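You operate a simulated robot arm through the tools that you are given. There is no shell and no other tool. Be economical: measure what you need, move in short steps, check, and stop when the job is done.

Carry out the task below with a simulated robot arm. There is one attempt and no reset: what you move stays moved.

TASK
Take the 10 MICRON white filter from the top of the cart lid and put it on the lower shelf of the blue cart. Put one of the bronze bushes from the top of the cart lid on the white pad. Take the teal test pen on the top of the black stand and put it away on the low shelf of the wiring trolley. Fetch the green shackle and set it on the top of the rigging table. Take the orange gauge and put it on top of the black guard. Put the purple control box on top of the yellow tape. Take the rod end and put it on top of the red cover. The order is free. Set down upright: white filter, purple control box, rod end.

Only the result counts: the job must be done as asked and must still hold three seconds after the hand-in. Knocking over, shifting, dropping, spilling or breaking anything else fails it. A push-on lid holds only when it is set on centred and level and pressed home; a screw cap is set on level and turned clockwise until tight.

THE ROBOT
A 7-joint arm with a two-finger parallel gripper on a trunk, on a base that drives. Base frame: it is fixed to the floor where the robot stands at the start and does not move with it; the origin is under the middle of the robot, x ahead of it, y to its left, z up; the surface under the hand at the start is at about z = 1.104. Lengths are in m, angles in degrees, forces in N, time in s.
With the tool pointing down near the work surface it reaches from about 0.26 to 0.64 m from the robot's upright axis, wherever it stands. Its first joint turns from -166.0 to 166.0 degrees. Places, roughly: black guard (38x20x6 cm) [1.1, -14, 0.7]; bronze bush (4x4x4 cm) [0.7, -0.4, 1.1]; green shackle (9x2x11 cm) [5, -13.7, 0.8]; low shelf of the wiring trolley [6.8, -11.2, 0.3]; lower shelf of the blue cart [0.6, -0.3, 0.3]; orange gauge [4.75, -15.25, 0.75]; purple control box [1.5, -14, 0.25]; red cover (6x8x4 cm) [5.1, -15.2, 0.8]; rod end (5x4x16 cm) [0.5, -14, 0.4]; teal test pen (16x3x3 cm) [6.6, -14.4, 0.5]; top of the rigging table [4.9, -15.2, 0.8]; white filter [0.5, -0.25, 1.25]; white pad (10x7x2 cm) [0.7, -0.2, 1.1]; yellow tape (12x11x5 cm) [0.8, -12, 0.9]. Payload 1.57 kg.
Tool frame: the origin (TCP) lies between the finger pads and is the grasp point; the fingertips stand 0.03 m ahead of it; z points along the fingers, y is the line along which they close. The gripper opens to 0.08 m. The fingers are 0.017 m wide and 0.012 m thick; the gripper's body (0.04 by 0.082 m) begins 0.08 m behind the TCP.
Orientation is that of the tool frame in the base frame, as a unit quaternion [x, y, z, w]. With the fingers straight down and closing along the base's y, the tool's x points along the base's -x, its y along +y and its z along -z.

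THE INTERFACE
- The arm moves only by the tool send_rows. Its argument "rows" is a list of rows, each a list of 7 numbers: the shift along the tool's x, y, z in units of 300 mm (1.0 is 300 mm), then the turn, a rotation vector about the tool's x, y, z in units of 90 degrees (1.0 is 90 degrees), then the finger opening in m, from 0 to 0.08. In form: [[dx, dy, dz, wx, wy, wz, gripper], ...]. A call has 1 to 12 rows; each row is the pose to reach, as a shift and turn from the pose commanded when the call began, along the tool's axes at that moment. A call with a number of a shift or a turn outside -1 to 1 is refused whole. Each row takes 0.2 s and may step no farther than 0.05 m and 8.6 degrees from the row before; otherwise, or with a gripper value out of range, the whole call is refused. Where a pose cannot be reached the arm comes as near as it can. A force on the tool above 40 N (or 10 N above the force at the start of the call, whichever is more), or a blocked arm, ends the call early, and 0.2 s more pass. Each finger travels about 0.072 m/s and halts on what it meets, pressing with about 28 N; the grip force reading is that of the motor and also rises with nothing between the fingers. The clock runs only during rows and for 0.2 s after the last one: add rows that repeat a pose to give the fingers time. It gives the time, the measured TCP pose, the force on the tool (base axes), the opening and the grip force at its end, in the units of the frame above (readings bear some noise), with the torque about the TCP (base axes, N m) and any sound that the robot's microphone picked up.
- Cameras (640 x 400 px; columns grow to the right, rows downward): "scene" is now at [0.2346, -0.0487, 1.6405]; the picture's right is [-0.63, -0.78, 0.00], its down [-0.57, 0.46, -0.68] and it looks along [0.53, -0.43, -0.73] (base axes); focal length 294 px, centre (320, 200). "wrist" rides on the gripper at [0.072, -0.007, -0.122] in the tool frame; the picture's right is [0.09, 1.00, 0.00], its down [-0.84, 0.08, -0.54] and it looks along [-0.54, 0.05, 0.84] (tool axes); focal length 238 px, centre (320, 200). There is no depth. A picture from a camera that has moved, and an enlarged one, comes with that camera's place and axes in the base frame and with its lens.
- get_image(camera): a new picture of that camera. It takes no simulated time.
- raise_lower(by): slides the trunk up (or, below 0, down) by that many m; the arm and the scene camera ride with it, the base frame stays. It gives what a move gives, with no picture.
- base_move(legs): drives the robot by 1 to 6 legs, each [ahead, left, turn to the left] in m, m and degrees, along the robot's own axes; the way and the turn of a leg run together, so that a leg with both is an arc; at most 1.5 m and 180 degrees a leg. The arm and the cameras ride along, it lands a little off, and it stops where it bumps. It gives what a move gives.
- head_to(pan, tilt): turns the head with the scene camera to pan (to the left, within 86 degrees either way) and tilt (down, from -29 to 69), counted from straight ahead of the robot. It gives what a move gives.
- inspect(camera, box): a new picture of the part [left, top, right, bottom] of that camera's present view, enlarged. It takes no simulated time.
- job_done(): hands the job in; it is judged then, once.

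Go step by step. Nothing tells you exact positions but the pictures and the camera data: compare them with the known pose of the tool, close in by small moves and look again before you grip or let go. The budget is 207 turns and 192 pictures, counting those below and the enlarged ones. Unless the task says otherwise, let go and move clear before handing in, and close with one line.

The tools are called by a JSON object that holds its "name" and its "arguments". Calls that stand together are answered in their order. send_rows: Moves the arm, as the interface text tells. Its arguments: {"type":"object","properties":{"rows":{"type":"array","items":{"type":"array","items":{"type":"number"}}}},"required":["rows"]} The other tools are called the same way: raise_lower (by) slides the trunk up or down; base_move (legs) drives the base; head_to (pan, tilt) turns the head that bears the scene camera; get_image (camera) takes a picture; inspect (camera, box) takes an enlarged picture of a part of a camera's view; job_done () hands the job in.

At the start:

```text
clock: 0.0
eef_pos: [0.4629, -0.1761, 1.4052]
orientation: [0.001, 1.0, -0.001, 0.0]
ft_force: [0.2, -0.6, -0.2]
torque: [0.0, 0.0, 0.02]
width: 0.0801
grasp_force: 0.0
trunk travel left (down, up): [-0.875, 0.115]
robot x, y, heading: [0.0031, 0.0011, -0.0]
head pan, tilt: [-39.1, 46.9]
```

scene: 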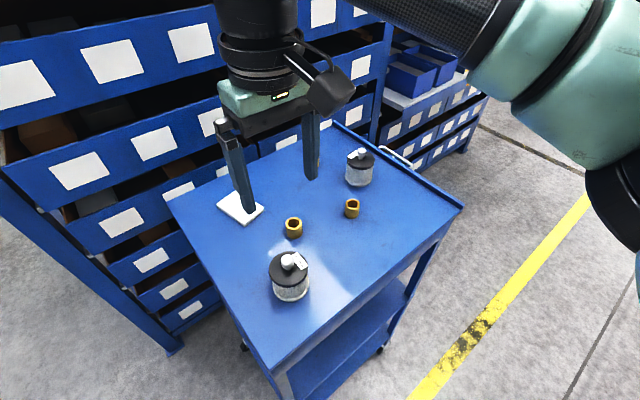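
wrist: 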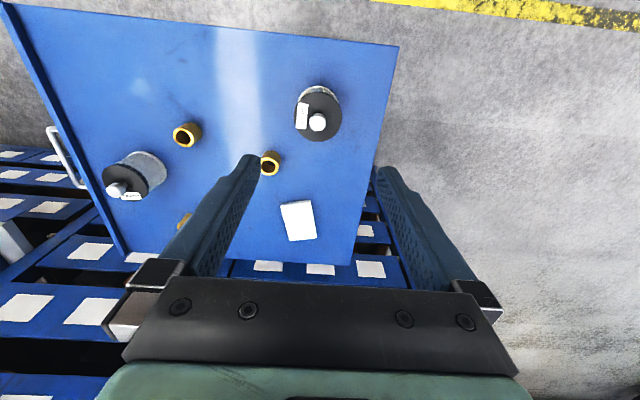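

I see the blue cart with two white filters, two or three bronze bushes and the white pad. I'll read the filter labels first.

{"name": "inspect", "arguments": {"camera": "scene", "box": [250, 230, 330, 310]}}

{"name": "inspect", "arguments": {"camera": "scene", "box": [320, 130, 400, 200]}}

{"name": "inspect", "arguments": {"camera": "wrist", "box": [90, 70, 370, 250]}}

```text
5.00 times, centred on (290, 270) of scene
camera zoom: at [0.2346, -0.0487, 1.6405], right [-0.63, -0.78, 0.0], down [-0.57, 0.46, -0.68], along [0.53, -0.43, -0.73], focal length 1468 px, centre (470, -150)
```

zoom: 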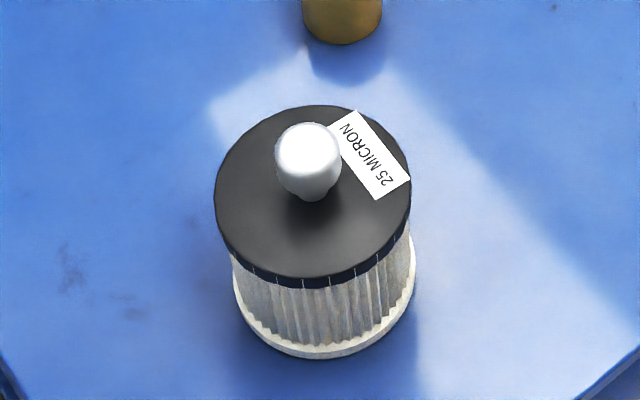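

```text
5.71 times, centred on (360, 165) of scene
camera zoom: at [0.2346, -0.0487, 1.6405], right [-0.63, -0.78, 0.0], down [-0.57, 0.46, -0.68], along [0.53, -0.43, -0.73], focal length 1678 px, centre (91, 400)
```

zoom: 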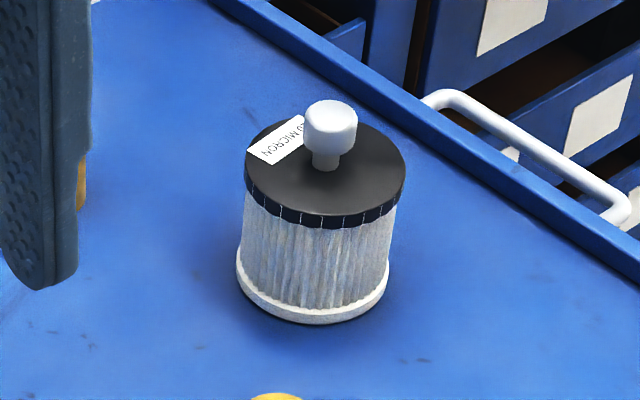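

```text
2.22 times, centred on (230, 160) of wrist
camera zoom: at [0.3898, -0.1837, 1.5276], right [-0.09, 1.0, 0.0], down [0.84, 0.08, 0.54], along [0.54, 0.05, -0.84], focal length 530 px, centre (520, 289)
```

zoom: 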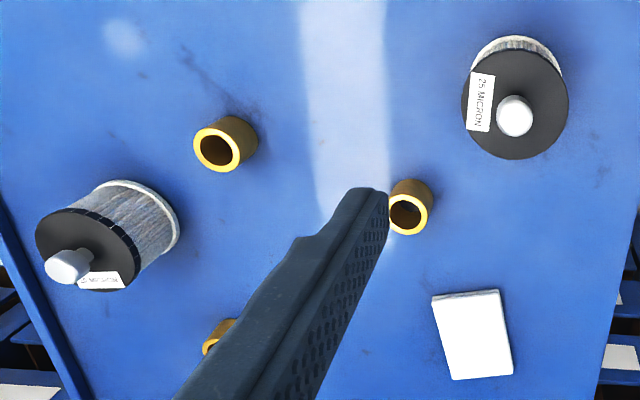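

The 10 MICRON filter is the far-right one at about (0.616, -0.492), out of reach from here. I'll look at how close the base is to the cart before driving.

{"name": "head_to", "arguments": {"pan": 0, "tilt": 69}}

{"name": "get_image", "arguments": {"camera": "scene"}}

```text
clock: 1.1
eef_pos: [0.464, -0.1764, 1.4076]
orientation: [0.0, 1.0, 0.0, -0.001]
ft_force: [-0.5, -0.1, 0.3]
torque: [-0.02, -0.03, 0.01]
width: 0.0802
grasp_force: 0.0
trunk travel left (down, up): [-0.875, 0.115]
robot x, y, heading: [-0.0015, -0.0003, 0.0]
head pan, tilt: [0.0, 68.8]
```

```text
186 pictures are left
camera scene: at [0.2287, 0.0014, 1.6144], right [0.0, -1.0, 0.0], down [-0.93, 0.0, -0.36], along [0.36, 0.0, -0.93], focal length 294 px, centre (320, 200)
```

scene: 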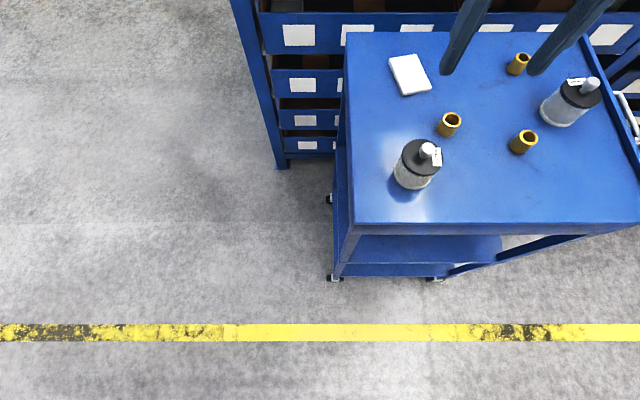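

Clear floor around. I'll shift the base right so the 10 MICRON filter is in reach.

{"name": "base_move", "arguments": {"legs": [[0.0, -0.42, 0], [0.04, 0, 0]]}}

{"name": "head_to", "arguments": {"pan": 0, "tilt": 50}}

{"name": "get_image", "arguments": {"camera": "scene"}}

{"name": "get_image", "arguments": {"camera": "wrist"}}

```text
clock: 4.1
eef_pos: [0.496, -0.6, 1.4062]
orientation: [0.003, 1.0, 0.0, 0.002]
ft_force: [-0.7, 0.8, -0.1]
torque: [-0.04, -0.01, 0.01]
width: 0.08
grasp_force: 0.0
trunk travel left (down, up): [-0.875, 0.115]
robot x, y, heading: [0.0349, -0.4199, -0.3]
head pan, tilt: [0.0, 68.8]
```

```text
clock: 4.9
eef_pos: [0.5016, -0.6009, 1.4056]
orientation: [0.004, 1.0, 0.0, 0.0]
ft_force: [0.1, -0.7, 0.4]
torque: [-0.05, 0.02, 0.01]
width: 0.08
grasp_force: 0.1
trunk travel left (down, up): [-0.875, 0.115]
robot x, y, heading: [0.0411, -0.4201, -0.3]
head pan, tilt: [0.0, 50.0]
```

```text
185 pictures are left
camera scene: at [0.2873, -0.4212, 1.6362], right [-0.01, -1.0, 0.0], down [-0.77, 0.0, -0.64], along [0.64, 0.0, -0.77], focal length 294 px, centre (320, 200)
```

scene: 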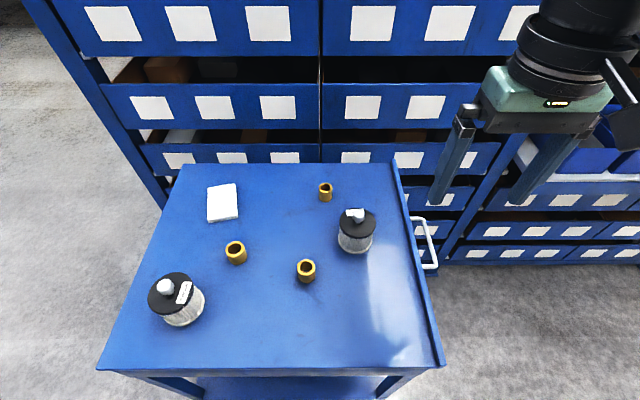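

```text
184 pictures are left
camera wrist: at [0.4263, -0.6073, 1.5276], right [-0.09, 1.0, 0.0], down [0.84, 0.07, 0.54], along [0.54, 0.05, -0.84], focal length 238 px, centre (320, 200)
```

wrist: 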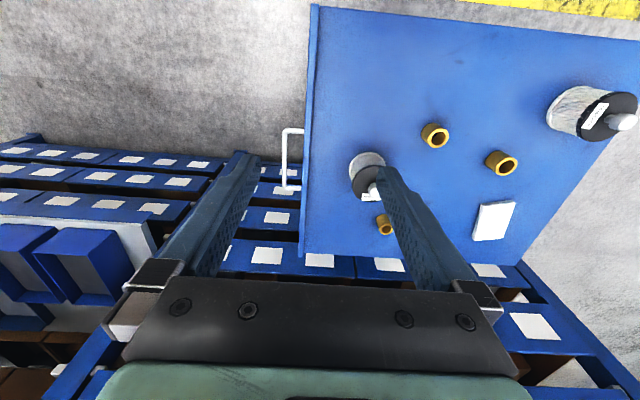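

{"name": "inspect", "arguments": {"camera": "scene", "box": [316, 190, 396, 260]}}

```text
5.71 times, centred on (356, 225) of scene
camera zoom: at [0.2873, -0.4212, 1.6362], right [-0.01, -1.0, 0.0], down [-0.77, 0.0, -0.64], along [0.64, 0.0, -0.77], focal length 1678 px, centre (114, 57)
```

zoom: 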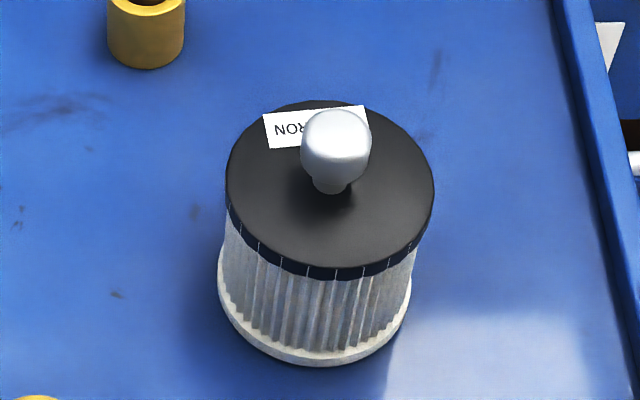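

Filter axis is about (0.62, -0.495), with the knob top near z 1.20. I'll move above it and check.

{"name": "send_rows", "arguments": {"rows": [[-0.07, 0.06, 0.08, 0, 0, 0, 0.08], [-0.14, 0.12, 0.16, 0, 0, 0, 0.08], [-0.21, 0.18, 0.25, 0, 0, 0, 0.08], [-0.28, 0.24, 0.33, 0, 0, 0, 0.08], [-0.35, 0.3, 0.41, 0, 0, 0, 0.08], [-0.405, 0.35, 0.48, 0, 0, 0, 0.07], [-0.405, 0.35, 0.48, 0, 0, 0, 0.06]]}}

{"name": "get_image", "arguments": {"camera": "scene"}}

{"name": "get_image", "arguments": {"camera": "wrist"}}

```text
clock: 6.5
eef_pos: [0.6216, -0.4974, 1.263]
orientation: [0.003, 1.0, 0.001, 0.0]
ft_force: [-0.3, -0.8, -0.7]
torque: [0.01, 0.0, -0.01]
width: 0.06
grasp_force: 0.0
trunk travel left (down, up): [-0.875, 0.115]
robot x, y, heading: [0.0357, -0.4222, -0.3]
head pan, tilt: [0.0, 50.0]
```

```text
182 pictures are left
camera scene: at [0.2865, -0.4216, 1.6364], right [-0.01, -1.0, 0.0], down [-0.77, 0.0, -0.64], along [0.64, 0.0, -0.77], focal length 294 px, centre (320, 200)
```

scene: 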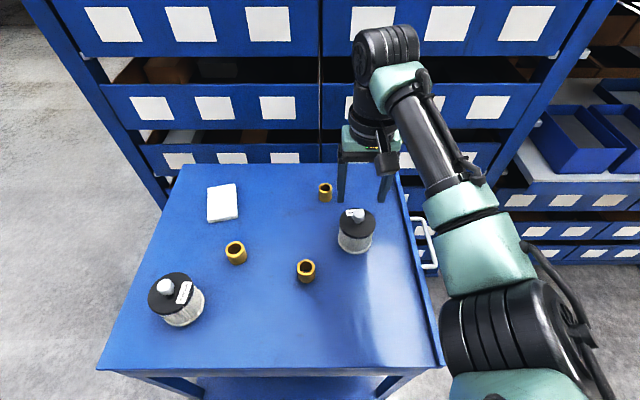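

```text
181 pictures are left
camera wrist: at [0.5485, -0.5045, 1.3839], right [-0.09, 1.0, 0.0], down [0.84, 0.07, 0.54], along [0.54, 0.05, -0.84], focal length 238 px, centre (320, 200)
```

wrist: 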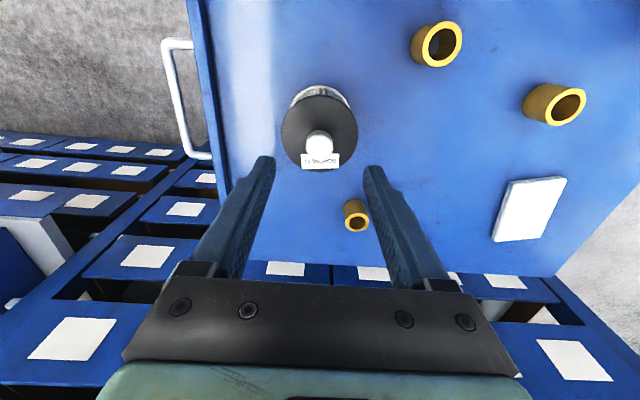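

{"name": "send_rows", "arguments": {"rows": [[0.023, 0, 0.07, 0, 0, 0, 0.05], [0.023, 0, 0.14, 0, 0, 0, 0.05], [0.023, 0, 0.19, 0, 0, 0, 0.05]]}}

{"name": "inspect", "arguments": {"camera": "wrist", "box": [220, 60, 420, 185]}}

{"name": "inspect", "arguments": {"camera": "scene", "box": [316, 160, 416, 260]}}

```text
clock: 7.3
eef_pos: [0.6151, -0.4956, 1.2052]
orientation: [0.004, 1.0, 0.0, 0.0]
ft_force: [-0.2, -0.4, -0.4]
torque: [0.02, 0.0, -0.01]
width: 0.0502
grasp_force: 0.0
trunk travel left (down, up): [-0.875, 0.115]
robot x, y, heading: [0.0358, -0.419, -0.5]
head pan, tilt: [0.0, 50.0]
```

```text
3.20 times, centred on (320, 122) of wrist
camera zoom: at [0.5416, -0.5026, 1.3263], right [-0.09, 1.0, 0.0], down [0.84, 0.07, 0.54], along [0.54, 0.05, -0.84], focal length 763 px, centre (320, 448)
```

zoom: 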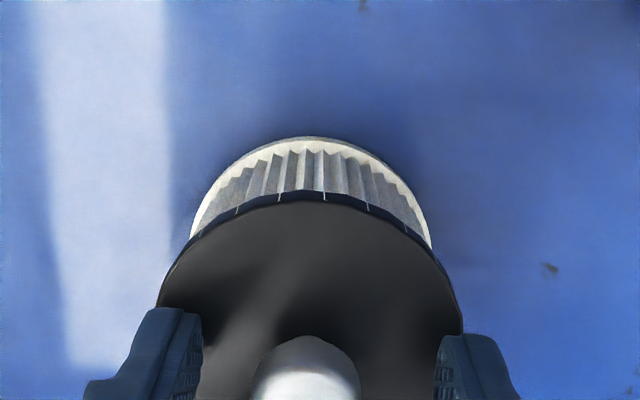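

```text
4.00 times, centred on (366, 210) of scene
camera zoom: at [0.2873, -0.4209, 1.6363], right [-0.01, -1.0, 0.0], down [-0.77, 0.0, -0.64], along [0.64, 0.0, -0.77], focal length 1175 px, centre (136, 160)
```

zoom: 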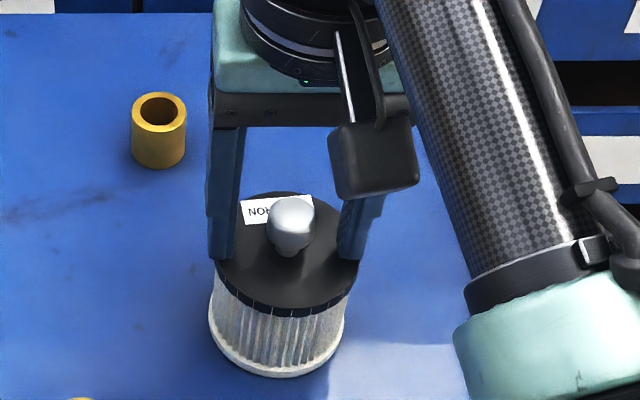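

Knob is centred between the fingertips; closing, then lifting a little.

{"name": "send_rows", "arguments": {"rows": [[0, 0, 0, 0, 0, 0, 0.03], [0, 0, 0, 0, 0, 0, 0.01], [0, 0, 0, 0, 0, 0, 0.0], [0, 0, 0, 0, 0, 0, 0.0], [0, 0, 0, 0, 0, 0, 0.0]]}}

{"name": "send_rows", "arguments": {"rows": [[0, 0, -0.1, 0, 0, 0, 0.0], [0, 0, -0.2, 0, 0, 0, 0.0], [0, 0, -0.3, 0, 0, 0, 0.0]]}}

{"name": "get_image", "arguments": {"camera": "scene"}}

```text
clock: 8.5
eef_pos: [0.6149, -0.4963, 1.2053]
orientation: [0.004, 1.0, 0.0, -0.001]
ft_force: [-0.3, -1.0, 0.1]
torque: [0.04, 0.04, 0.02]
width: 0.0218
grasp_force: 27.9
trunk travel left (down, up): [-0.875, 0.115]
robot x, y, heading: [0.0378, -0.4205, -0.4]
head pan, tilt: [0.0, 50.0]
```

```text
clock: 9.3
eef_pos: [0.6157, -0.4945, 1.2975]
orientation: [0.003, 1.0, 0.0, -0.001]
ft_force: [0.3, 0.7, -1.4]
torque: [-0.05, 0.04, 0.0]
width: 0.0223
grasp_force: 28.1
trunk travel left (down, up): [-0.875, 0.115]
robot x, y, heading: [0.0366, -0.4249, -0.5]
head pan, tilt: [0.0, 50.0]
```

```text
178 pictures are left
camera scene: at [0.2869, -0.4213, 1.6363], right [-0.01, -1.0, 0.0], down [-0.77, 0.0, -0.64], along [0.64, 0.0, -0.77], focal length 294 px, centre (320, 200)
```

scene: 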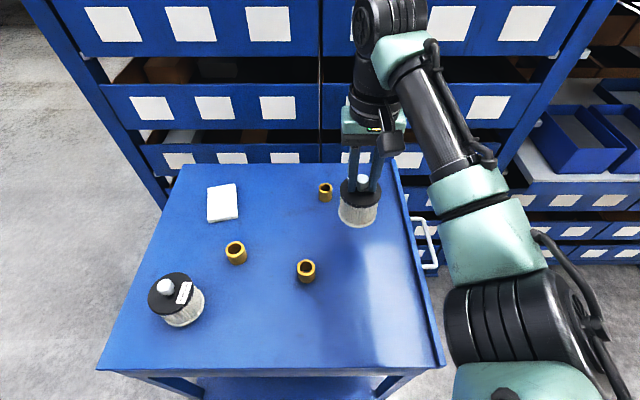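

Filter is held. I'll back out and lower the trunk to see the lower shelf.

{"name": "base_move", "arguments": {"legs": [[-0.5, 0, 0]]}}

{"name": "raise_lower", "arguments": {"by": -0.74}}

{"name": "head_to", "arguments": {"pan": 0, "tilt": 30}}

{"name": "get_image", "arguments": {"camera": "scene"}}

{"name": "get_image", "arguments": {"camera": "wrist"}}

```text
clock: 12.3
eef_pos: [0.1058, -0.4902, 1.2977]
orientation: [0.002, 1.0, 0.0, 0.0]
ft_force: [-0.1, -0.6, -1.7]
torque: [-0.02, 0.01, 0.0]
width: 0.0218
grasp_force: 27.9
trunk travel left (down, up): [-0.875, 0.115]
robot x, y, heading: [-0.4722, -0.4208, -0.1]
head pan, tilt: [0.0, 50.0]
```

```text
refused: -0.74 is not a number from -0.4 to 0.4
```

```text
clock: 13.2
eef_pos: [0.1058, -0.4915, 1.2968]
orientation: [0.002, 1.0, 0.001, 0.0]
ft_force: [0.1, 0.5, -1.1]
torque: [0.02, 0.04, 0.03]
width: 0.0221
grasp_force: 28.1
trunk travel left (down, up): [-0.875, 0.115]
robot x, y, heading: [-0.4755, -0.4185, -0.1]
head pan, tilt: [0.0, 30.0]
```

```text
177 pictures are left
camera scene: at [-0.2102, -0.4184, 1.6657], right [0.0, -1.0, 0.0], down [-0.5, 0.0, -0.87], along [0.87, 0.0, -0.5], focal length 294 px, centre (320, 200)
```

scene: 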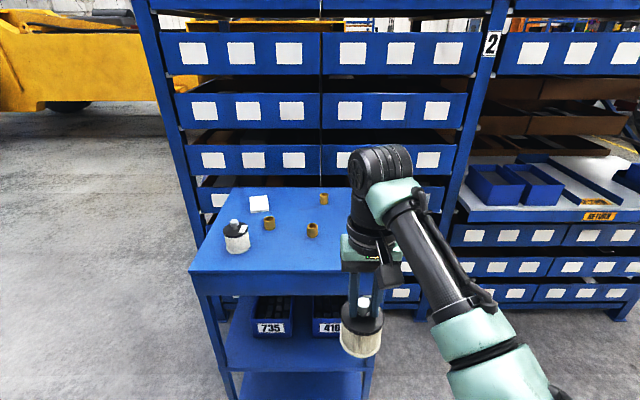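

```text
176 pictures are left
camera wrist: at [0.0325, -0.4979, 1.4185], right [-0.09, 1.0, 0.0], down [0.84, 0.07, 0.54], along [0.54, 0.05, -0.84], focal length 238 px, centre (320, 200)
```

wrist: 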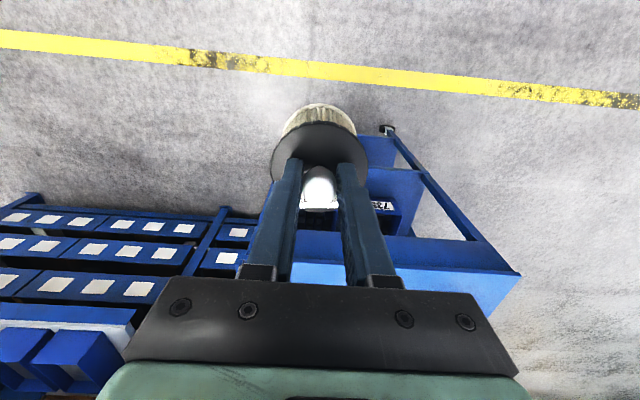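

{"name": "raise_lower", "arguments": {"by": -0.4}}

{"name": "raise_lower", "arguments": {"by": -0.35}}

{"name": "get_image", "arguments": {"camera": "scene"}}

```text
clock: 17.0
eef_pos: [0.1056, -0.491, 0.898]
orientation: [0.001, 1.0, 0.0, 0.0]
ft_force: [0.4, -0.6, -2.2]
torque: [-0.01, -0.01, 0.01]
width: 0.0219
grasp_force: 27.4
trunk travel left (down, up): [-0.475, 0.515]
robot x, y, heading: [-0.4773, -0.4221, -0.2]
head pan, tilt: [0.0, 30.0]
```

```text
clock: 20.4
eef_pos: [0.1052, -0.4915, 0.5467]
orientation: [0.002, 1.0, -0.001, 0.0]
ft_force: [-1.0, 0.8, -0.8]
torque: [-0.02, -0.03, 0.01]
width: 0.0218
grasp_force: 28.2
trunk travel left (down, up): [-0.125, 0.865]
robot x, y, heading: [-0.4727, -0.4154, -0.3]
head pan, tilt: [0.0, 30.0]
```

```text
175 pictures are left
camera scene: at [-0.2104, -0.4183, 0.9158], right [0.0, -1.0, 0.0], down [-0.5, 0.0, -0.87], along [0.87, 0.0, -0.5], focal length 294 px, centre (320, 200)
```

scene: 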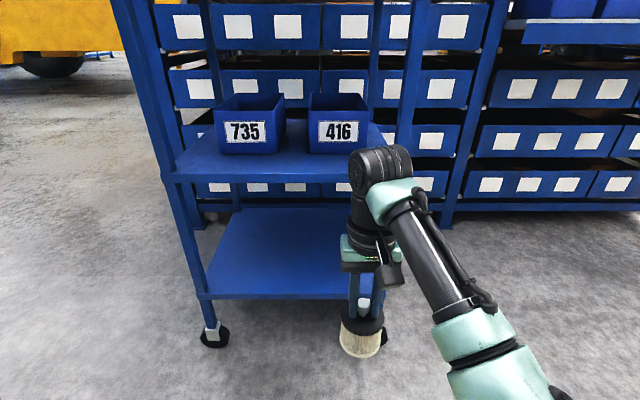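

The lower shelf (z≈0.26) has only ~0.35 m under the middle shelf, so a vertical tool won't fit. I'll set the filter back on the lid's front and regrip it with the tool tilted 45°.

{"name": "raise_lower", "arguments": {"by": 0.4}}

{"name": "raise_lower", "arguments": {"by": 0.35}}

{"name": "base_move", "arguments": {"legs": [[0.37, 0.08, 0]]}}

{"name": "head_to", "arguments": {"pan": 0, "tilt": 45}}

{"name": "get_image", "arguments": {"camera": "scene"}}

```text
clock: 24.2
eef_pos: [0.1053, -0.4908, 0.9486]
orientation: [0.001, 1.0, 0.0, 0.0]
ft_force: [0.0, 0.0, -0.5]
torque: [-0.01, 0.05, -0.02]
width: 0.0217
grasp_force: 27.9
trunk travel left (down, up): [-0.525, 0.465]
robot x, y, heading: [-0.473, -0.4137, -0.2]
head pan, tilt: [0.0, 30.0]
```

```text
clock: 27.6
eef_pos: [0.1061, -0.4899, 1.2986]
orientation: [0.002, 1.0, 0.0, 0.0]
ft_force: [-0.2, -0.2, -2.2]
torque: [0.02, 0.04, 0.03]
width: 0.0216
grasp_force: 28.0
trunk travel left (down, up): [-0.875, 0.115]
robot x, y, heading: [-0.4717, -0.4176, -0.2]
head pan, tilt: [0.0, 30.0]
```

```text
clock: 30.0
eef_pos: [0.4713, -0.4079, 1.2968]
orientation: [-0.002, 1.0, 0.0, -0.001]
ft_force: [0.0, -1.1, -1.7]
torque: [0.03, 0.03, 0.0]
width: 0.0219
grasp_force: 27.8
trunk travel left (down, up): [-0.875, 0.115]
robot x, y, heading: [-0.1105, -0.3403, 0.4]
head pan, tilt: [0.0, 30.0]
```

```text
clock: 30.8
eef_pos: [0.4701, -0.4072, 1.2973]
orientation: [-0.002, 1.0, 0.0, 0.0]
ft_force: [-0.6, 1.0, -1.9]
torque: [0.04, 0.01, -0.01]
width: 0.0221
grasp_force: 27.6
trunk travel left (down, up): [-0.875, 0.115]
robot x, y, heading: [-0.1079, -0.3406, 0.4]
head pan, tilt: [0.0, 45.0]
```

```text
174 pictures are left
camera scene: at [0.1457, -0.3369, 1.6432], right [0.0, -1.0, 0.0], down [-0.71, 0.0, -0.71], along [0.71, 0.0, -0.71], focal length 294 px, centre (320, 200)
```

scene: 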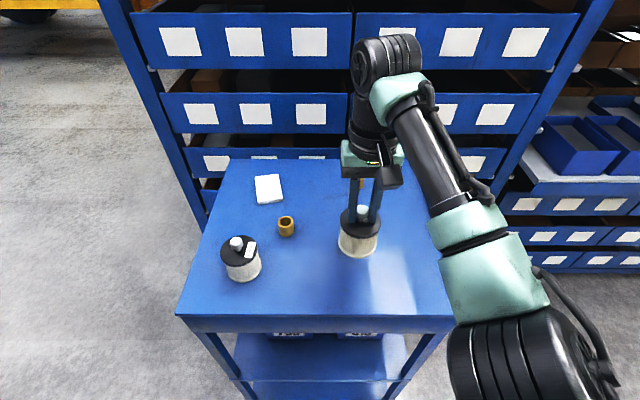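

{"name": "send_rows", "arguments": {"rows": [[0, -0.07, 0.05, 0, 0, 0, 0], [0, -0.143, 0.13, 0, 0, 0, 0], [0, -0.143, 0.22, 0, 0, 0, 0], [0, -0.143, 0.28, 0, 0, 0, 0], [0, -0.143, 0.303, 0, 0, 0, 0], [0, -0.143, 0.303, 0, 0, 0, 0]]}}

```text
clock: 32.2
eef_pos: [0.4712, -0.4509, 1.2065]
orientation: [-0.002, 1.0, 0.0, 0.0]
ft_force: [-0.5, 0.0, -1.7]
torque: [0.03, 0.0, 0.0]
width: 0.0221
grasp_force: 27.9
trunk travel left (down, up): [-0.875, 0.115]
robot x, y, heading: [-0.1083, -0.3365, 0.2]
head pan, tilt: [0.0, 45.0]
```

{"name": "send_rows", "arguments": {"rows": [[0, 0, 0.006, 0, 0, 0, 0], [0, 0, 0.01, 0, 0, 0, 0], [0, 0, 0.01, 0, 0, 0, 0]]}}

```text
clock: 33.0
eef_pos: [0.4711, -0.4509, 1.2055]
orientation: [-0.002, 1.0, 0.0, 0.003]
ft_force: [0.4, -3.2, 9.6]
torque: [-0.19, 0.25, 0.06]
width: 0.0219
grasp_force: 28.6
trunk travel left (down, up): [-0.875, 0.115]
robot x, y, heading: [-0.1073, -0.3392, 0.5]
head pan, tilt: [0.0, 45.0]
```

{"name": "send_rows", "arguments": {"rows": [[0, 0, 0, 0, 0, 0, 0.03], [0, 0, 0, 0, 0, 0, 0.05], [0, 0, 0, 0, 0, 0, 0.055], [0, 0, -0.12, 0, 0, 0, 0.055], [0, 0, -0.24, 0, 0, 0, 0.055], [0.05, 0, -0.28, 0, -0.08, 0, 0.055], [0.1, 0, -0.28, 0, -0.17, 0, 0.055], [0.15, 0, -0.28, 0, -0.26, 0, 0.055], [0.195, 0, -0.28, 0, -0.35, 0, 0.055], [0.195, 0, -0.28, 0, -0.43, 0, 0.055], [0.195, 0, -0.28, 0, -0.5, 0, 0.055], [0.195, 0, -0.28, 0, -0.5, 0, 0.055]]}}

{"name": "get_image", "arguments": {"camera": "scene"}}

{"name": "get_image", "arguments": {"camera": "wrist"}}

```text
clock: 35.6
eef_pos: [0.4124, -0.4512, 1.2867]
orientation: [-0.001, 0.924, 0.0, 0.383]
ft_force: [0.7, 0.4, -0.4]
torque: [0.06, 0.01, 0.01]
width: 0.0549
grasp_force: 0.0
trunk travel left (down, up): [-0.875, 0.115]
robot x, y, heading: [-0.1086, -0.3404, 0.0]
head pan, tilt: [0.0, 45.0]
```

```text
173 pictures are left
camera scene: at [0.1455, -0.3371, 1.6432], right [0.0, -1.0, 0.0], down [-0.71, 0.0, -0.71], along [0.71, 0.0, -0.71], focal length 294 px, centre (320, 200)
```

scene: 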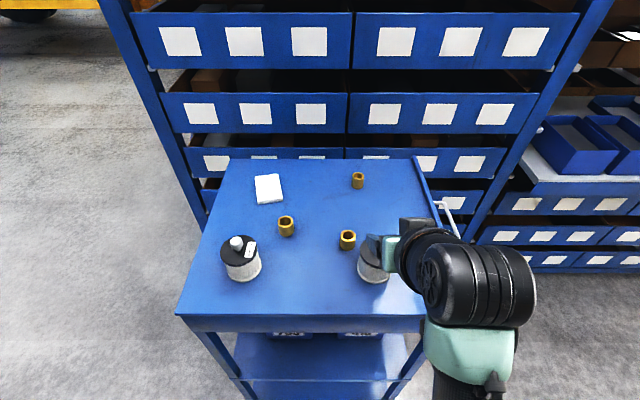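

```text
172 pictures are left
camera wrist: at [0.2743, -0.4582, 1.3217], right [-0.07, 1.0, -0.07], down [0.21, 0.08, 0.98], along [0.98, 0.05, -0.21], focal length 238 px, centre (320, 200)
```

wrist: 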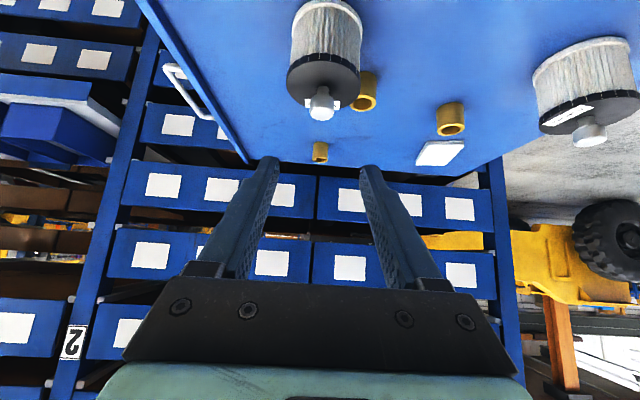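

{"name": "send_rows", "arguments": {"rows": [[0.09, 0, 0.0, 0, 0, 0, 0.055], [0.09, 0, 0.1, 0, 0, 0, 0.055], [0.09, 0, 0.2, 0, 0, 0, 0.055], [0.09, 0, 0.27, 0, 0, 0, 0.055]]}}

{"name": "get_image", "arguments": {"camera": "wrist"}}

{"name": "inspect", "arguments": {"camera": "scene", "box": [320, 210, 460, 310]}}

```text
clock: 36.6
eef_pos: [0.4526, -0.4509, 1.2119]
orientation: [-0.002, 0.924, 0.001, 0.383]
ft_force: [-0.2, 0.3, -0.1]
torque: [0.0, 0.01, 0.01]
width: 0.055
grasp_force: 0.0
trunk travel left (down, up): [-0.875, 0.115]
robot x, y, heading: [-0.1092, -0.3426, 0.2]
head pan, tilt: [0.0, 45.0]
```

```text
171 pictures are left
camera wrist: at [0.3131, -0.4589, 1.2466], right [-0.07, 1.0, -0.07], down [0.21, 0.08, 0.98], along [0.98, 0.05, -0.21], focal length 238 px, centre (320, 200)
```

wrist: 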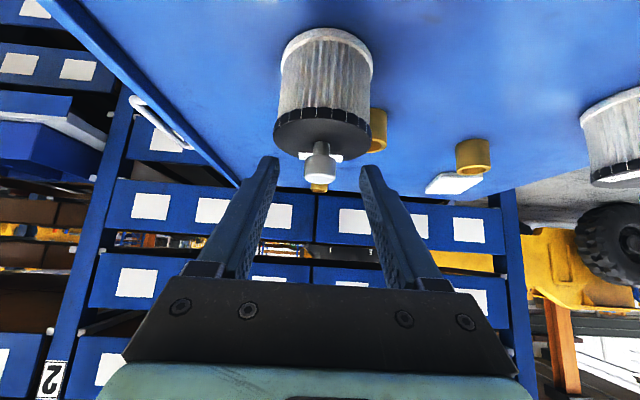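

```text
4.00 times, centred on (390, 260) of scene
camera zoom: at [0.1454, -0.3368, 1.6432], right [0.0, -1.0, 0.0], down [-0.71, 0.0, -0.71], along [0.71, 0.0, -0.71], focal length 1175 px, centre (40, -40)
```

zoom: 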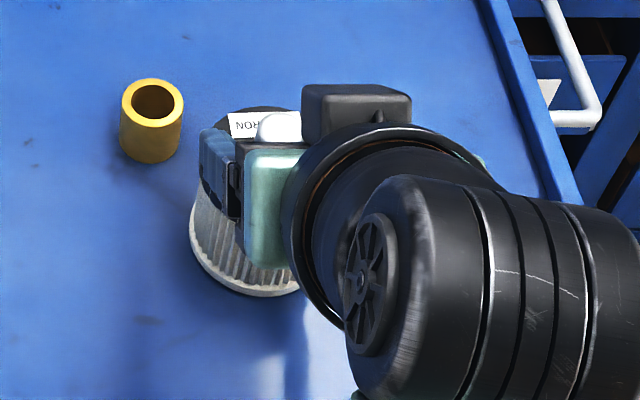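

{"name": "send_rows", "arguments": {"rows": [[0, 0, 0.03, 0, 0, 0, 0.055], [0, 0, 0.056, 0, 0, 0, 0.055], [0, 0, 0.056, 0, 0, 0, 0.03], [0, 0, 0.056, 0, 0, 0, 0.01], [0, 0, 0.056, 0, 0, 0, 0.0], [0, 0, 0.056, 0, 0, 0, 0.0], [0, 0, 0.056, 0, 0, 0, 0.0]]}}

{"name": "get_image", "arguments": {"camera": "wrist"}}

```text
clock: 38.2
eef_pos: [0.4622, -0.4497, 1.1995]
orientation: [-0.002, 0.924, 0.0, 0.382]
ft_force: [-0.1, -0.3, -0.9]
torque: [0.03, -0.08, -0.02]
width: 0.0217
grasp_force: 27.4
trunk travel left (down, up): [-0.875, 0.115]
robot x, y, heading: [-0.1124, -0.3351, 0.1]
head pan, tilt: [0.0, 45.0]
```

```text
169 pictures are left
camera wrist: at [0.3244, -0.4583, 1.2345], right [-0.07, 1.0, -0.07], down [0.21, 0.08, 0.97], along [0.98, 0.05, -0.21], focal length 238 px, centre (320, 200)
```

wrist: 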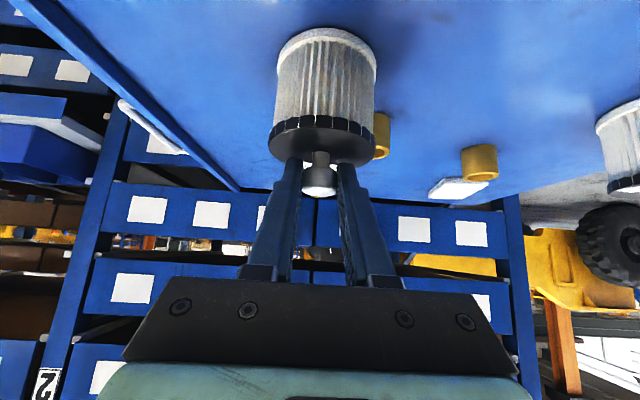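

{"name": "send_rows", "arguments": {"rows": [[-0.05, 0, -0.05, 0, 0, 0, 0], [-0.1, 0, -0.1, 0, 0, 0, 0], [-0.15, 0, -0.15, 0, 0, 0, 0], [-0.15, 0, -0.15, 0, 0, 0, 0]]}}

{"name": "base_move", "arguments": {"legs": [[-0.5, 0, 0]]}}

{"name": "raise_lower", "arguments": {"by": -0.4}}

{"name": "raise_lower", "arguments": {"by": -0.4}}

{"name": "get_image", "arguments": {"camera": "scene"}}

{"name": "get_image", "arguments": {"camera": "wrist"}}

```text
clock: 39.2
eef_pos: [0.4624, -0.4506, 1.2621]
orientation: [-0.002, 0.924, 0.001, 0.383]
ft_force: [0.2, -0.3, -2.7]
torque: [0.04, 0.05, 0.04]
width: 0.0218
grasp_force: 28.0
trunk travel left (down, up): [-0.875, 0.115]
robot x, y, heading: [-0.1088, -0.3355, 0.4]
head pan, tilt: [0.0, 45.0]
```

```text
clock: 42.2
eef_pos: [-0.0431, -0.458, 1.2613]
orientation: [0.006, 0.924, -0.002, 0.382]
ft_force: [0.4, -0.2, -1.4]
torque: [-0.01, 0.05, -0.02]
width: 0.022
grasp_force: 28.4
trunk travel left (down, up): [-0.875, 0.115]
robot x, y, heading: [-0.614, -0.3402, -0.7]
head pan, tilt: [0.0, 45.0]
```

```text
clock: 46.0
eef_pos: [-0.0447, -0.4567, 0.8627]
orientation: [0.006, 0.924, -0.002, 0.382]
ft_force: [-1.2, 0.3, -1.2]
torque: [-0.02, 0.05, 0.0]
width: 0.0217
grasp_force: 28.2
trunk travel left (down, up): [-0.475, 0.515]
robot x, y, heading: [-0.6121, -0.3401, -0.8]
head pan, tilt: [0.0, 45.0]
```

```text
clock: 49.8
eef_pos: [-0.043, -0.4569, 0.4633]
orientation: [0.007, 0.924, -0.003, 0.383]
ft_force: [0.1, 0.3, -1.3]
torque: [0.01, 0.05, 0.01]
width: 0.0219
grasp_force: 28.0
trunk travel left (down, up): [-0.075, 0.915]
robot x, y, heading: [-0.6129, -0.3367, -0.8]
head pan, tilt: [0.0, 45.0]
```

```text
168 pictures are left
camera scene: at [-0.3576, -0.3389, 0.8432], right [-0.01, -1.0, 0.0], down [-0.71, 0.01, -0.71], along [0.71, -0.01, -0.71], focal length 294 px, centre (320, 200)
```

scene: 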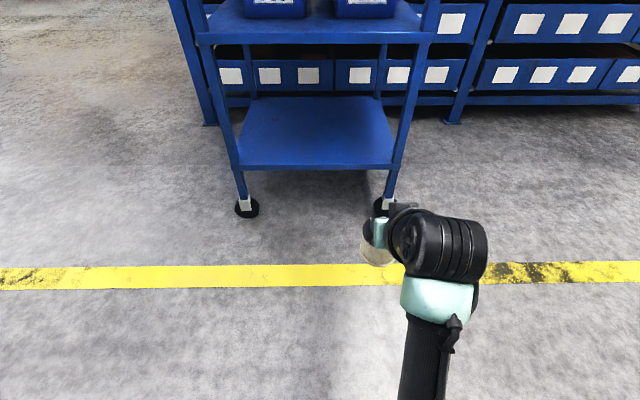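

```text
167 pictures are left
camera wrist: at [-0.1814, -0.4625, 0.4976], right [-0.05, 1.0, -0.06], down [0.21, 0.07, 0.97], along [0.98, 0.04, -0.21], focal length 238 px, centre (320, 200)
```

wrist: 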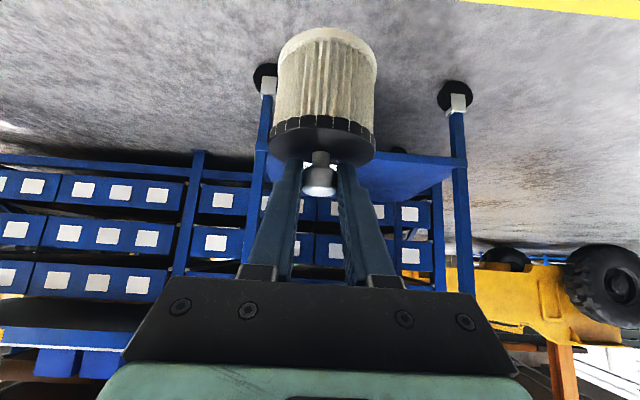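

{"name": "base_move", "arguments": {"legs": [[0, 0.13, 0.8], [0.42, 0, 0]]}}

{"name": "get_image", "arguments": {"camera": "scene"}}

{"name": "get_image", "arguments": {"camera": "wrist"}}

```text
clock: 53.3
eef_pos: [0.3734, -0.3205, 0.4628]
orientation: [0.002, 0.924, 0.0, 0.382]
ft_force: [0.2, 0.5, -1.5]
torque: [0.0, 0.02, 0.0]
width: 0.0223
grasp_force: 27.6
trunk travel left (down, up): [-0.075, 0.915]
robot x, y, heading: [-0.1944, -0.2045, 0.2]
head pan, tilt: [0.0, 45.0]
```

```text
166 pictures are left
camera scene: at [0.058, -0.2058, 0.8432], right [0.0, -1.0, 0.0], down [-0.71, 0.0, -0.71], along [0.71, 0.0, -0.71], focal length 294 px, centre (320, 200)
```

scene: 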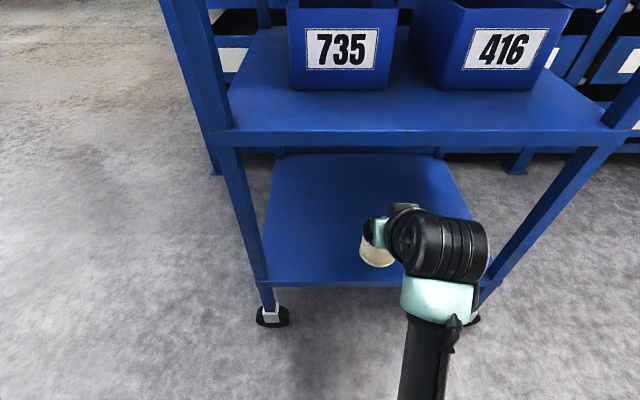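

```text
165 pictures are left
camera wrist: at [0.2356, -0.3273, 0.4976], right [-0.06, 1.0, -0.06], down [0.21, 0.08, 0.97], along [0.98, 0.05, -0.21], focal length 238 px, centre (320, 200)
```

wrist: 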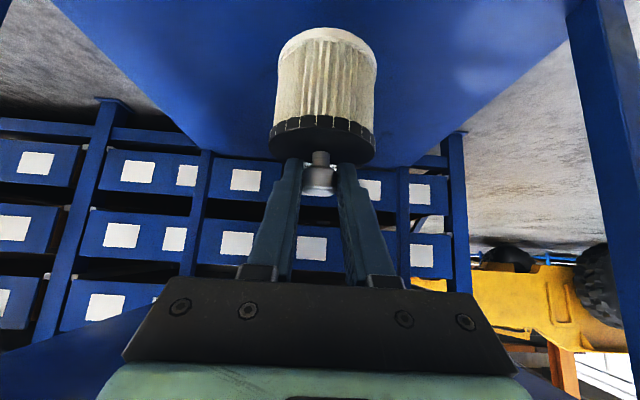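

{"name": "send_rows", "arguments": {"rows": [[-0.1, 0, 0.1, 0, 0, 0, 0], [-0.2, 0, 0.2, 0, 0, 0, 0], [-0.1, 0, 0.3, 0, 0, 0, 0], [0.0, 0, 0.4, 0, 0, 0, 0], [0.0, 0, 0.4, 0, 0, 0, 0]]}}

{"name": "get_image", "arguments": {"camera": "wrist"}}

{"name": "inspect", "arguments": {"camera": "scene", "box": [240, 180, 500, 342]}}

```text
clock: 54.5
eef_pos: [0.4613, -0.3224, 0.3761]
orientation: [0.002, 0.924, -0.001, 0.383]
ft_force: [-0.5, 0.4, -2.2]
torque: [-0.01, -0.03, 0.02]
width: 0.0218
grasp_force: 28.4
trunk travel left (down, up): [-0.075, 0.915]
robot x, y, heading: [-0.1962, -0.207, -0.1]
head pan, tilt: [0.0, 45.0]
```

```text
164 pictures are left
camera wrist: at [0.323, -0.3294, 0.4103], right [-0.06, 1.0, -0.07], down [0.21, 0.08, 0.97], along [0.98, 0.05, -0.21], focal length 238 px, centre (320, 200)
```

wrist: 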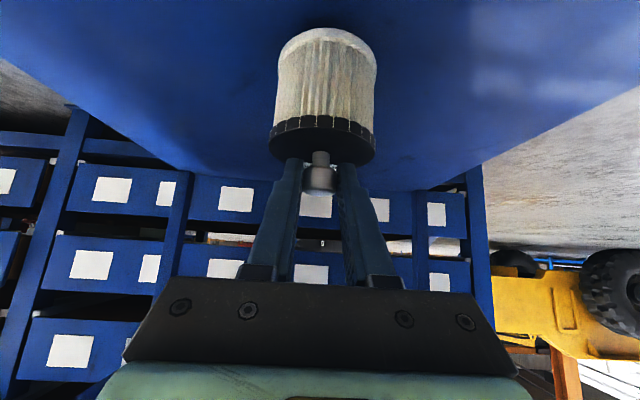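

```text
2.46 times, centred on (370, 261) of scene
camera zoom: at [0.058, -0.2058, 0.8432], right [0.0, -1.0, 0.0], down [-0.71, 0.0, -0.71], along [0.71, 0.0, -0.71], focal length 723 px, centre (197, 50)
```

zoom: 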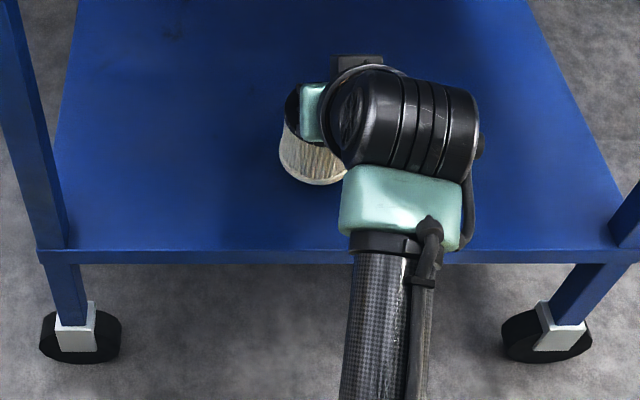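

{"name": "send_rows", "arguments": {"rows": [[0.005, 0, 0.005, 0, 0, 0, 0], [0.01, 0, 0.01, 0, 0, 0, 0], [0.015, 0, 0.015, 0, 0, 0, 0], [0.02, 0, 0.02, 0, 0, 0, 0], [0.024, 0, 0.024, 0, 0, 0, 0]]}}

```text
clock: 55.7
eef_pos: [0.4594, -0.3214, 0.366]
orientation: [0.0, 0.924, 0.0, 0.381]
ft_force: [0.7, -0.8, -1.2]
torque: [-0.01, 0.01, -0.01]
width: 0.0219
grasp_force: 27.6
trunk travel left (down, up): [-0.075, 0.915]
robot x, y, heading: [-0.1957, -0.2113, 0.0]
head pan, tilt: [0.0, 45.0]
```

{"name": "send_rows", "arguments": {"rows": [[0.004, 0, 0.004, 0, 0, 0, 0], [0.008, 0, 0.008, 0, 0, 0, 0], [0.012, 0, 0.012, 0, 0, 0, 0], [0.016, 0, 0.016, 0, 0, 0, 0], [0.02, 0, 0.02, 0, 0, 0, 0], [0.024, 0, 0.024, 0, 0, 0, 0]]}}

```text
clock: 57.1
eef_pos: [0.4586, -0.3209, 0.3565]
orientation: [0.002, 0.924, -0.001, 0.383]
ft_force: [-0.8, -0.1, -1.8]
torque: [-0.02, 0.03, -0.03]
width: 0.022
grasp_force: 28.3
trunk travel left (down, up): [-0.075, 0.915]
robot x, y, heading: [-0.1958, -0.2054, -0.4]
head pan, tilt: [0.0, 45.0]
```

{"name": "send_rows", "arguments": {"rows": [[0.004, 0, 0.004, 0, 0, 0, 0], [0.008, 0, 0.008, 0, 0, 0, 0], [0.012, 0, 0.012, 0, 0, 0, 0], [0.016, 0, 0.016, 0, 0, 0, 0], [0.02, 0, 0.02, 0, 0, 0, 0], [0.024, 0, 0.024, 0, 0, 0, 0]]}}

{"name": "inspect", "arguments": {"camera": "wrist", "box": [220, 0, 420, 125]}}

```text
clock: 58.5
eef_pos: [0.462, -0.3226, 0.3549]
orientation: [0.001, 0.921, -0.002, 0.39]
ft_force: [-9.2, -1.0, 27.4]
torque: [0.05, -0.17, 0.03]
width: 0.022
grasp_force: 27.8
trunk travel left (down, up): [-0.075, 0.915]
robot x, y, heading: [-0.1968, -0.2058, 0.0]
head pan, tilt: [0.0, 45.0]
```

```text
3.20 times, centred on (320, 62) of wrist
camera zoom: at [0.322, -0.3278, 0.3877], right [-0.06, 1.0, -0.07], down [0.19, 0.08, 0.98], along [0.98, 0.05, -0.2], focal length 763 px, centre (320, 640)
```

zoom: 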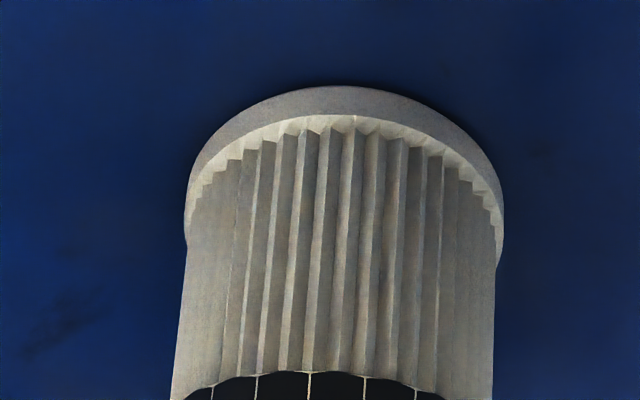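

{"name": "send_rows", "arguments": {"rows": [[-0.009, 0, -0.009, 0, 0, 0, 0], [-0.018, 0, -0.018, 0, 0, 0, 0], [-0.018, 0, -0.018, 0, 0, 0, 0]]}}

```text
clock: 59.3
eef_pos: [0.4595, -0.3213, 0.3553]
orientation: [0.0, 0.924, 0.0, 0.382]
ft_force: [3.5, -0.3, 7.5]
torque: [-0.04, -0.78, -0.01]
width: 0.0219
grasp_force: 28.4
trunk travel left (down, up): [-0.075, 0.915]
robot x, y, heading: [-0.1999, -0.2059, -0.1]
head pan, tilt: [0.0, 45.0]
```

{"name": "send_rows", "arguments": {"rows": [[0, 0, 0, 0, 0, 0, 0.03], [0, 0, 0, 0, 0, 0, 0.045], [0, 0, 0, 0, 0, 0, 0.055], [0, 0, 0, 0, 0, 0, 0.055], [0, 0, -0.1, 0, 0, 0, 0.055], [0, 0, -0.2, 0, 0, 0, 0.055], [0, 0, -0.33, 0, 0, 0, 0.055]]}}

{"name": "get_image", "arguments": {"camera": "wrist"}}

{"name": "get_image", "arguments": {"camera": "scene"}}

```text
clock: 60.9
eef_pos: [0.3896, -0.3217, 0.4238]
orientation: [0.001, 0.924, 0.0, 0.382]
ft_force: [0.5, 0.5, -0.2]
torque: [0.0, -0.01, 0.04]
width: 0.0549
grasp_force: 0.1
trunk travel left (down, up): [-0.075, 0.915]
robot x, y, heading: [-0.1967, -0.2126, -0.1]
head pan, tilt: [0.0, 45.0]
```

```text
161 pictures are left
camera wrist: at [0.2506, -0.3289, 0.4603], right [-0.06, 1.0, -0.06], down [0.21, 0.08, 0.97], along [0.98, 0.05, -0.21], focal length 238 px, centre (320, 200)
```

wrist: 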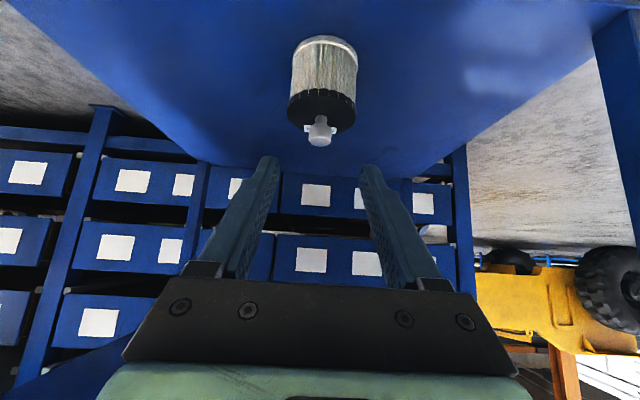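

```text
160 pictures are left
camera scene: at [0.058, -0.2058, 0.8432], right [0.0, -1.0, 0.0], down [-0.71, 0.0, -0.71], along [0.71, 0.0, -0.71], focal length 294 px, centre (320, 200)
```

scene: 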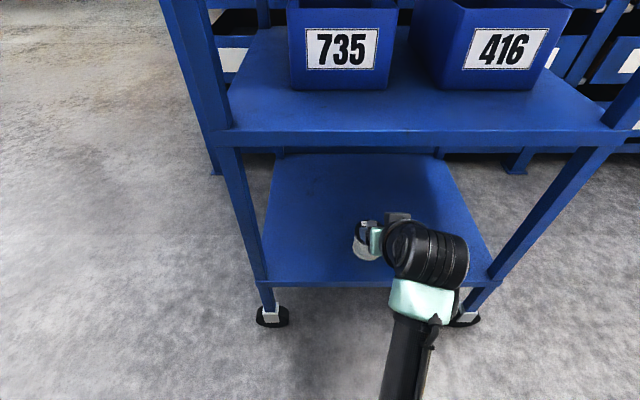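

The filter stands upright on the lower shelf. Now I'll back out, rise, and go for the bush keeping the tilted tool for reach.

{"name": "base_move", "arguments": {"legs": [[-0.45, 0, 0]]}}

{"name": "raise_lower", "arguments": {"by": 0.4}}

{"name": "raise_lower", "arguments": {"by": 0.4}}

{"name": "raise_lower", "arguments": {"by": 0.06}}

{"name": "base_move", "arguments": {"legs": [[0.68, -0.05, 0]]}}

{"name": "get_image", "arguments": {"camera": "scene"}}

{"name": "get_image", "arguments": {"camera": "wrist"}}

```text
clock: 63.6
eef_pos: [-0.0652, -0.3233, 0.4254]
orientation: [0.003, 0.924, -0.001, 0.383]
ft_force: [0.2, -0.8, 0.1]
torque: [0.01, 0.02, 0.02]
width: 0.055
grasp_force: 0.1
trunk travel left (down, up): [-0.075, 0.915]
robot x, y, heading: [-0.6513, -0.2055, -0.5]
head pan, tilt: [0.0, 45.0]
```

```text
clock: 67.4
eef_pos: [-0.0654, -0.3225, 0.8257]
orientation: [0.003, 0.924, -0.001, 0.383]
ft_force: [-0.5, 0.2, 0.2]
torque: [-0.01, 0.0, 0.0]
width: 0.0548
grasp_force: 0.1
trunk travel left (down, up): [-0.475, 0.515]
robot x, y, heading: [-0.6508, -0.206, -0.1]
head pan, tilt: [0.0, 45.0]
```

```text
clock: 71.3
eef_pos: [-0.0656, -0.3229, 1.2261]
orientation: [0.004, 0.924, -0.001, 0.383]
ft_force: [0.1, 0.1, -0.8]
torque: [0.01, 0.0, -0.03]
width: 0.055
grasp_force: 0.1
trunk travel left (down, up): [-0.875, 0.115]
robot x, y, heading: [-0.6534, -0.2047, -0.5]
head pan, tilt: [0.0, 45.0]
```

```text
clock: 72.3
eef_pos: [-0.065, -0.3226, 1.2862]
orientation: [0.004, 0.924, -0.002, 0.382]
ft_force: [-0.6, -0.1, -0.3]
torque: [-0.02, 0.0, -0.03]
width: 0.0552
grasp_force: 0.0
trunk travel left (down, up): [-0.935, 0.055]
robot x, y, heading: [-0.6483, -0.2036, -0.5]
head pan, tilt: [0.0, 45.0]
```

```text
clock: 76.0
eef_pos: [0.609, -0.3802, 1.2851]
orientation: [0.005, 0.924, -0.002, 0.383]
ft_force: [0.1, 0.6, -0.6]
torque: [0.0, 0.01, -0.02]
width: 0.0549
grasp_force: 0.1
trunk travel left (down, up): [-0.935, 0.055]
robot x, y, heading: [0.0239, -0.2599, -0.5]
head pan, tilt: [0.0, 45.0]
```

```text
159 pictures are left
camera scene: at [0.2777, -0.2613, 1.7033], right [-0.01, -1.0, 0.0], down [-0.71, 0.01, -0.71], along [0.71, -0.01, -0.71], focal length 294 px, centre (320, 200)
```

scene: 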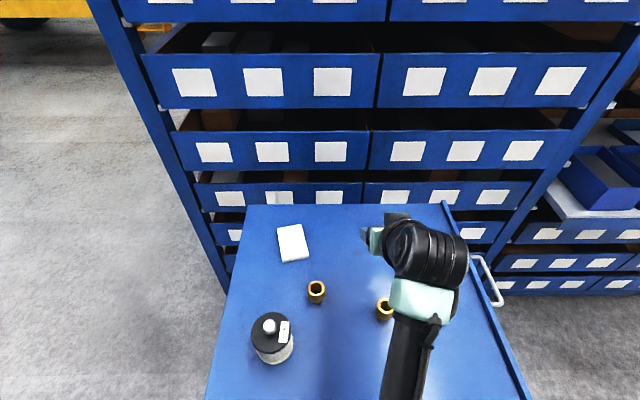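

```text
158 pictures are left
camera wrist: at [0.47, -0.3858, 1.3205], right [-0.05, 1.0, -0.06], down [0.21, 0.07, 0.97], along [0.98, 0.04, -0.21], focal length 238 px, centre (320, 200)
```

wrist: 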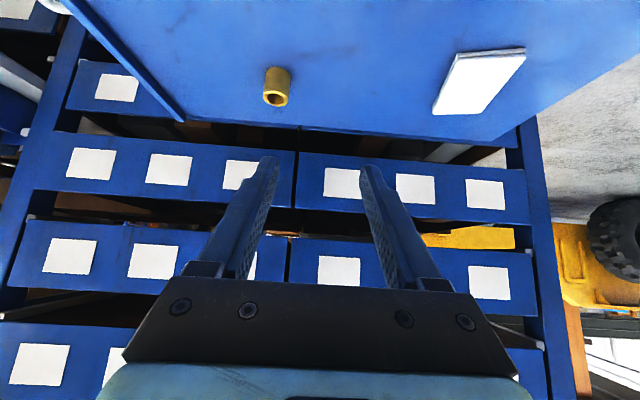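

{"name": "inspect", "arguments": {"camera": "scene", "box": [260, 210, 400, 320]}}

```text
3.64 times, centred on (330, 265) of scene
camera zoom: at [0.2777, -0.2613, 1.7033], right [-0.01, -1.0, 0.0], down [-0.71, 0.01, -0.71], along [0.71, -0.01, -0.71], focal length 1068 px, centre (284, -36)
```

zoom: 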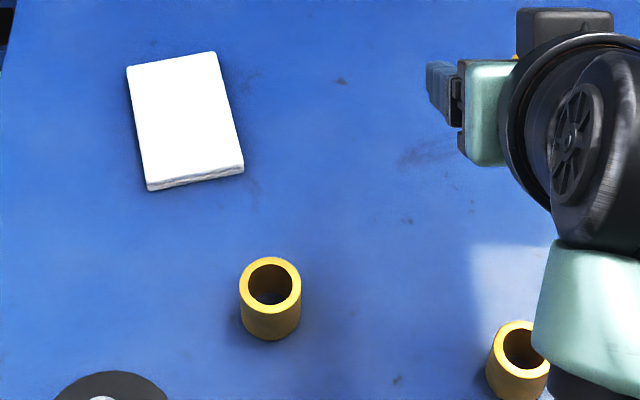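

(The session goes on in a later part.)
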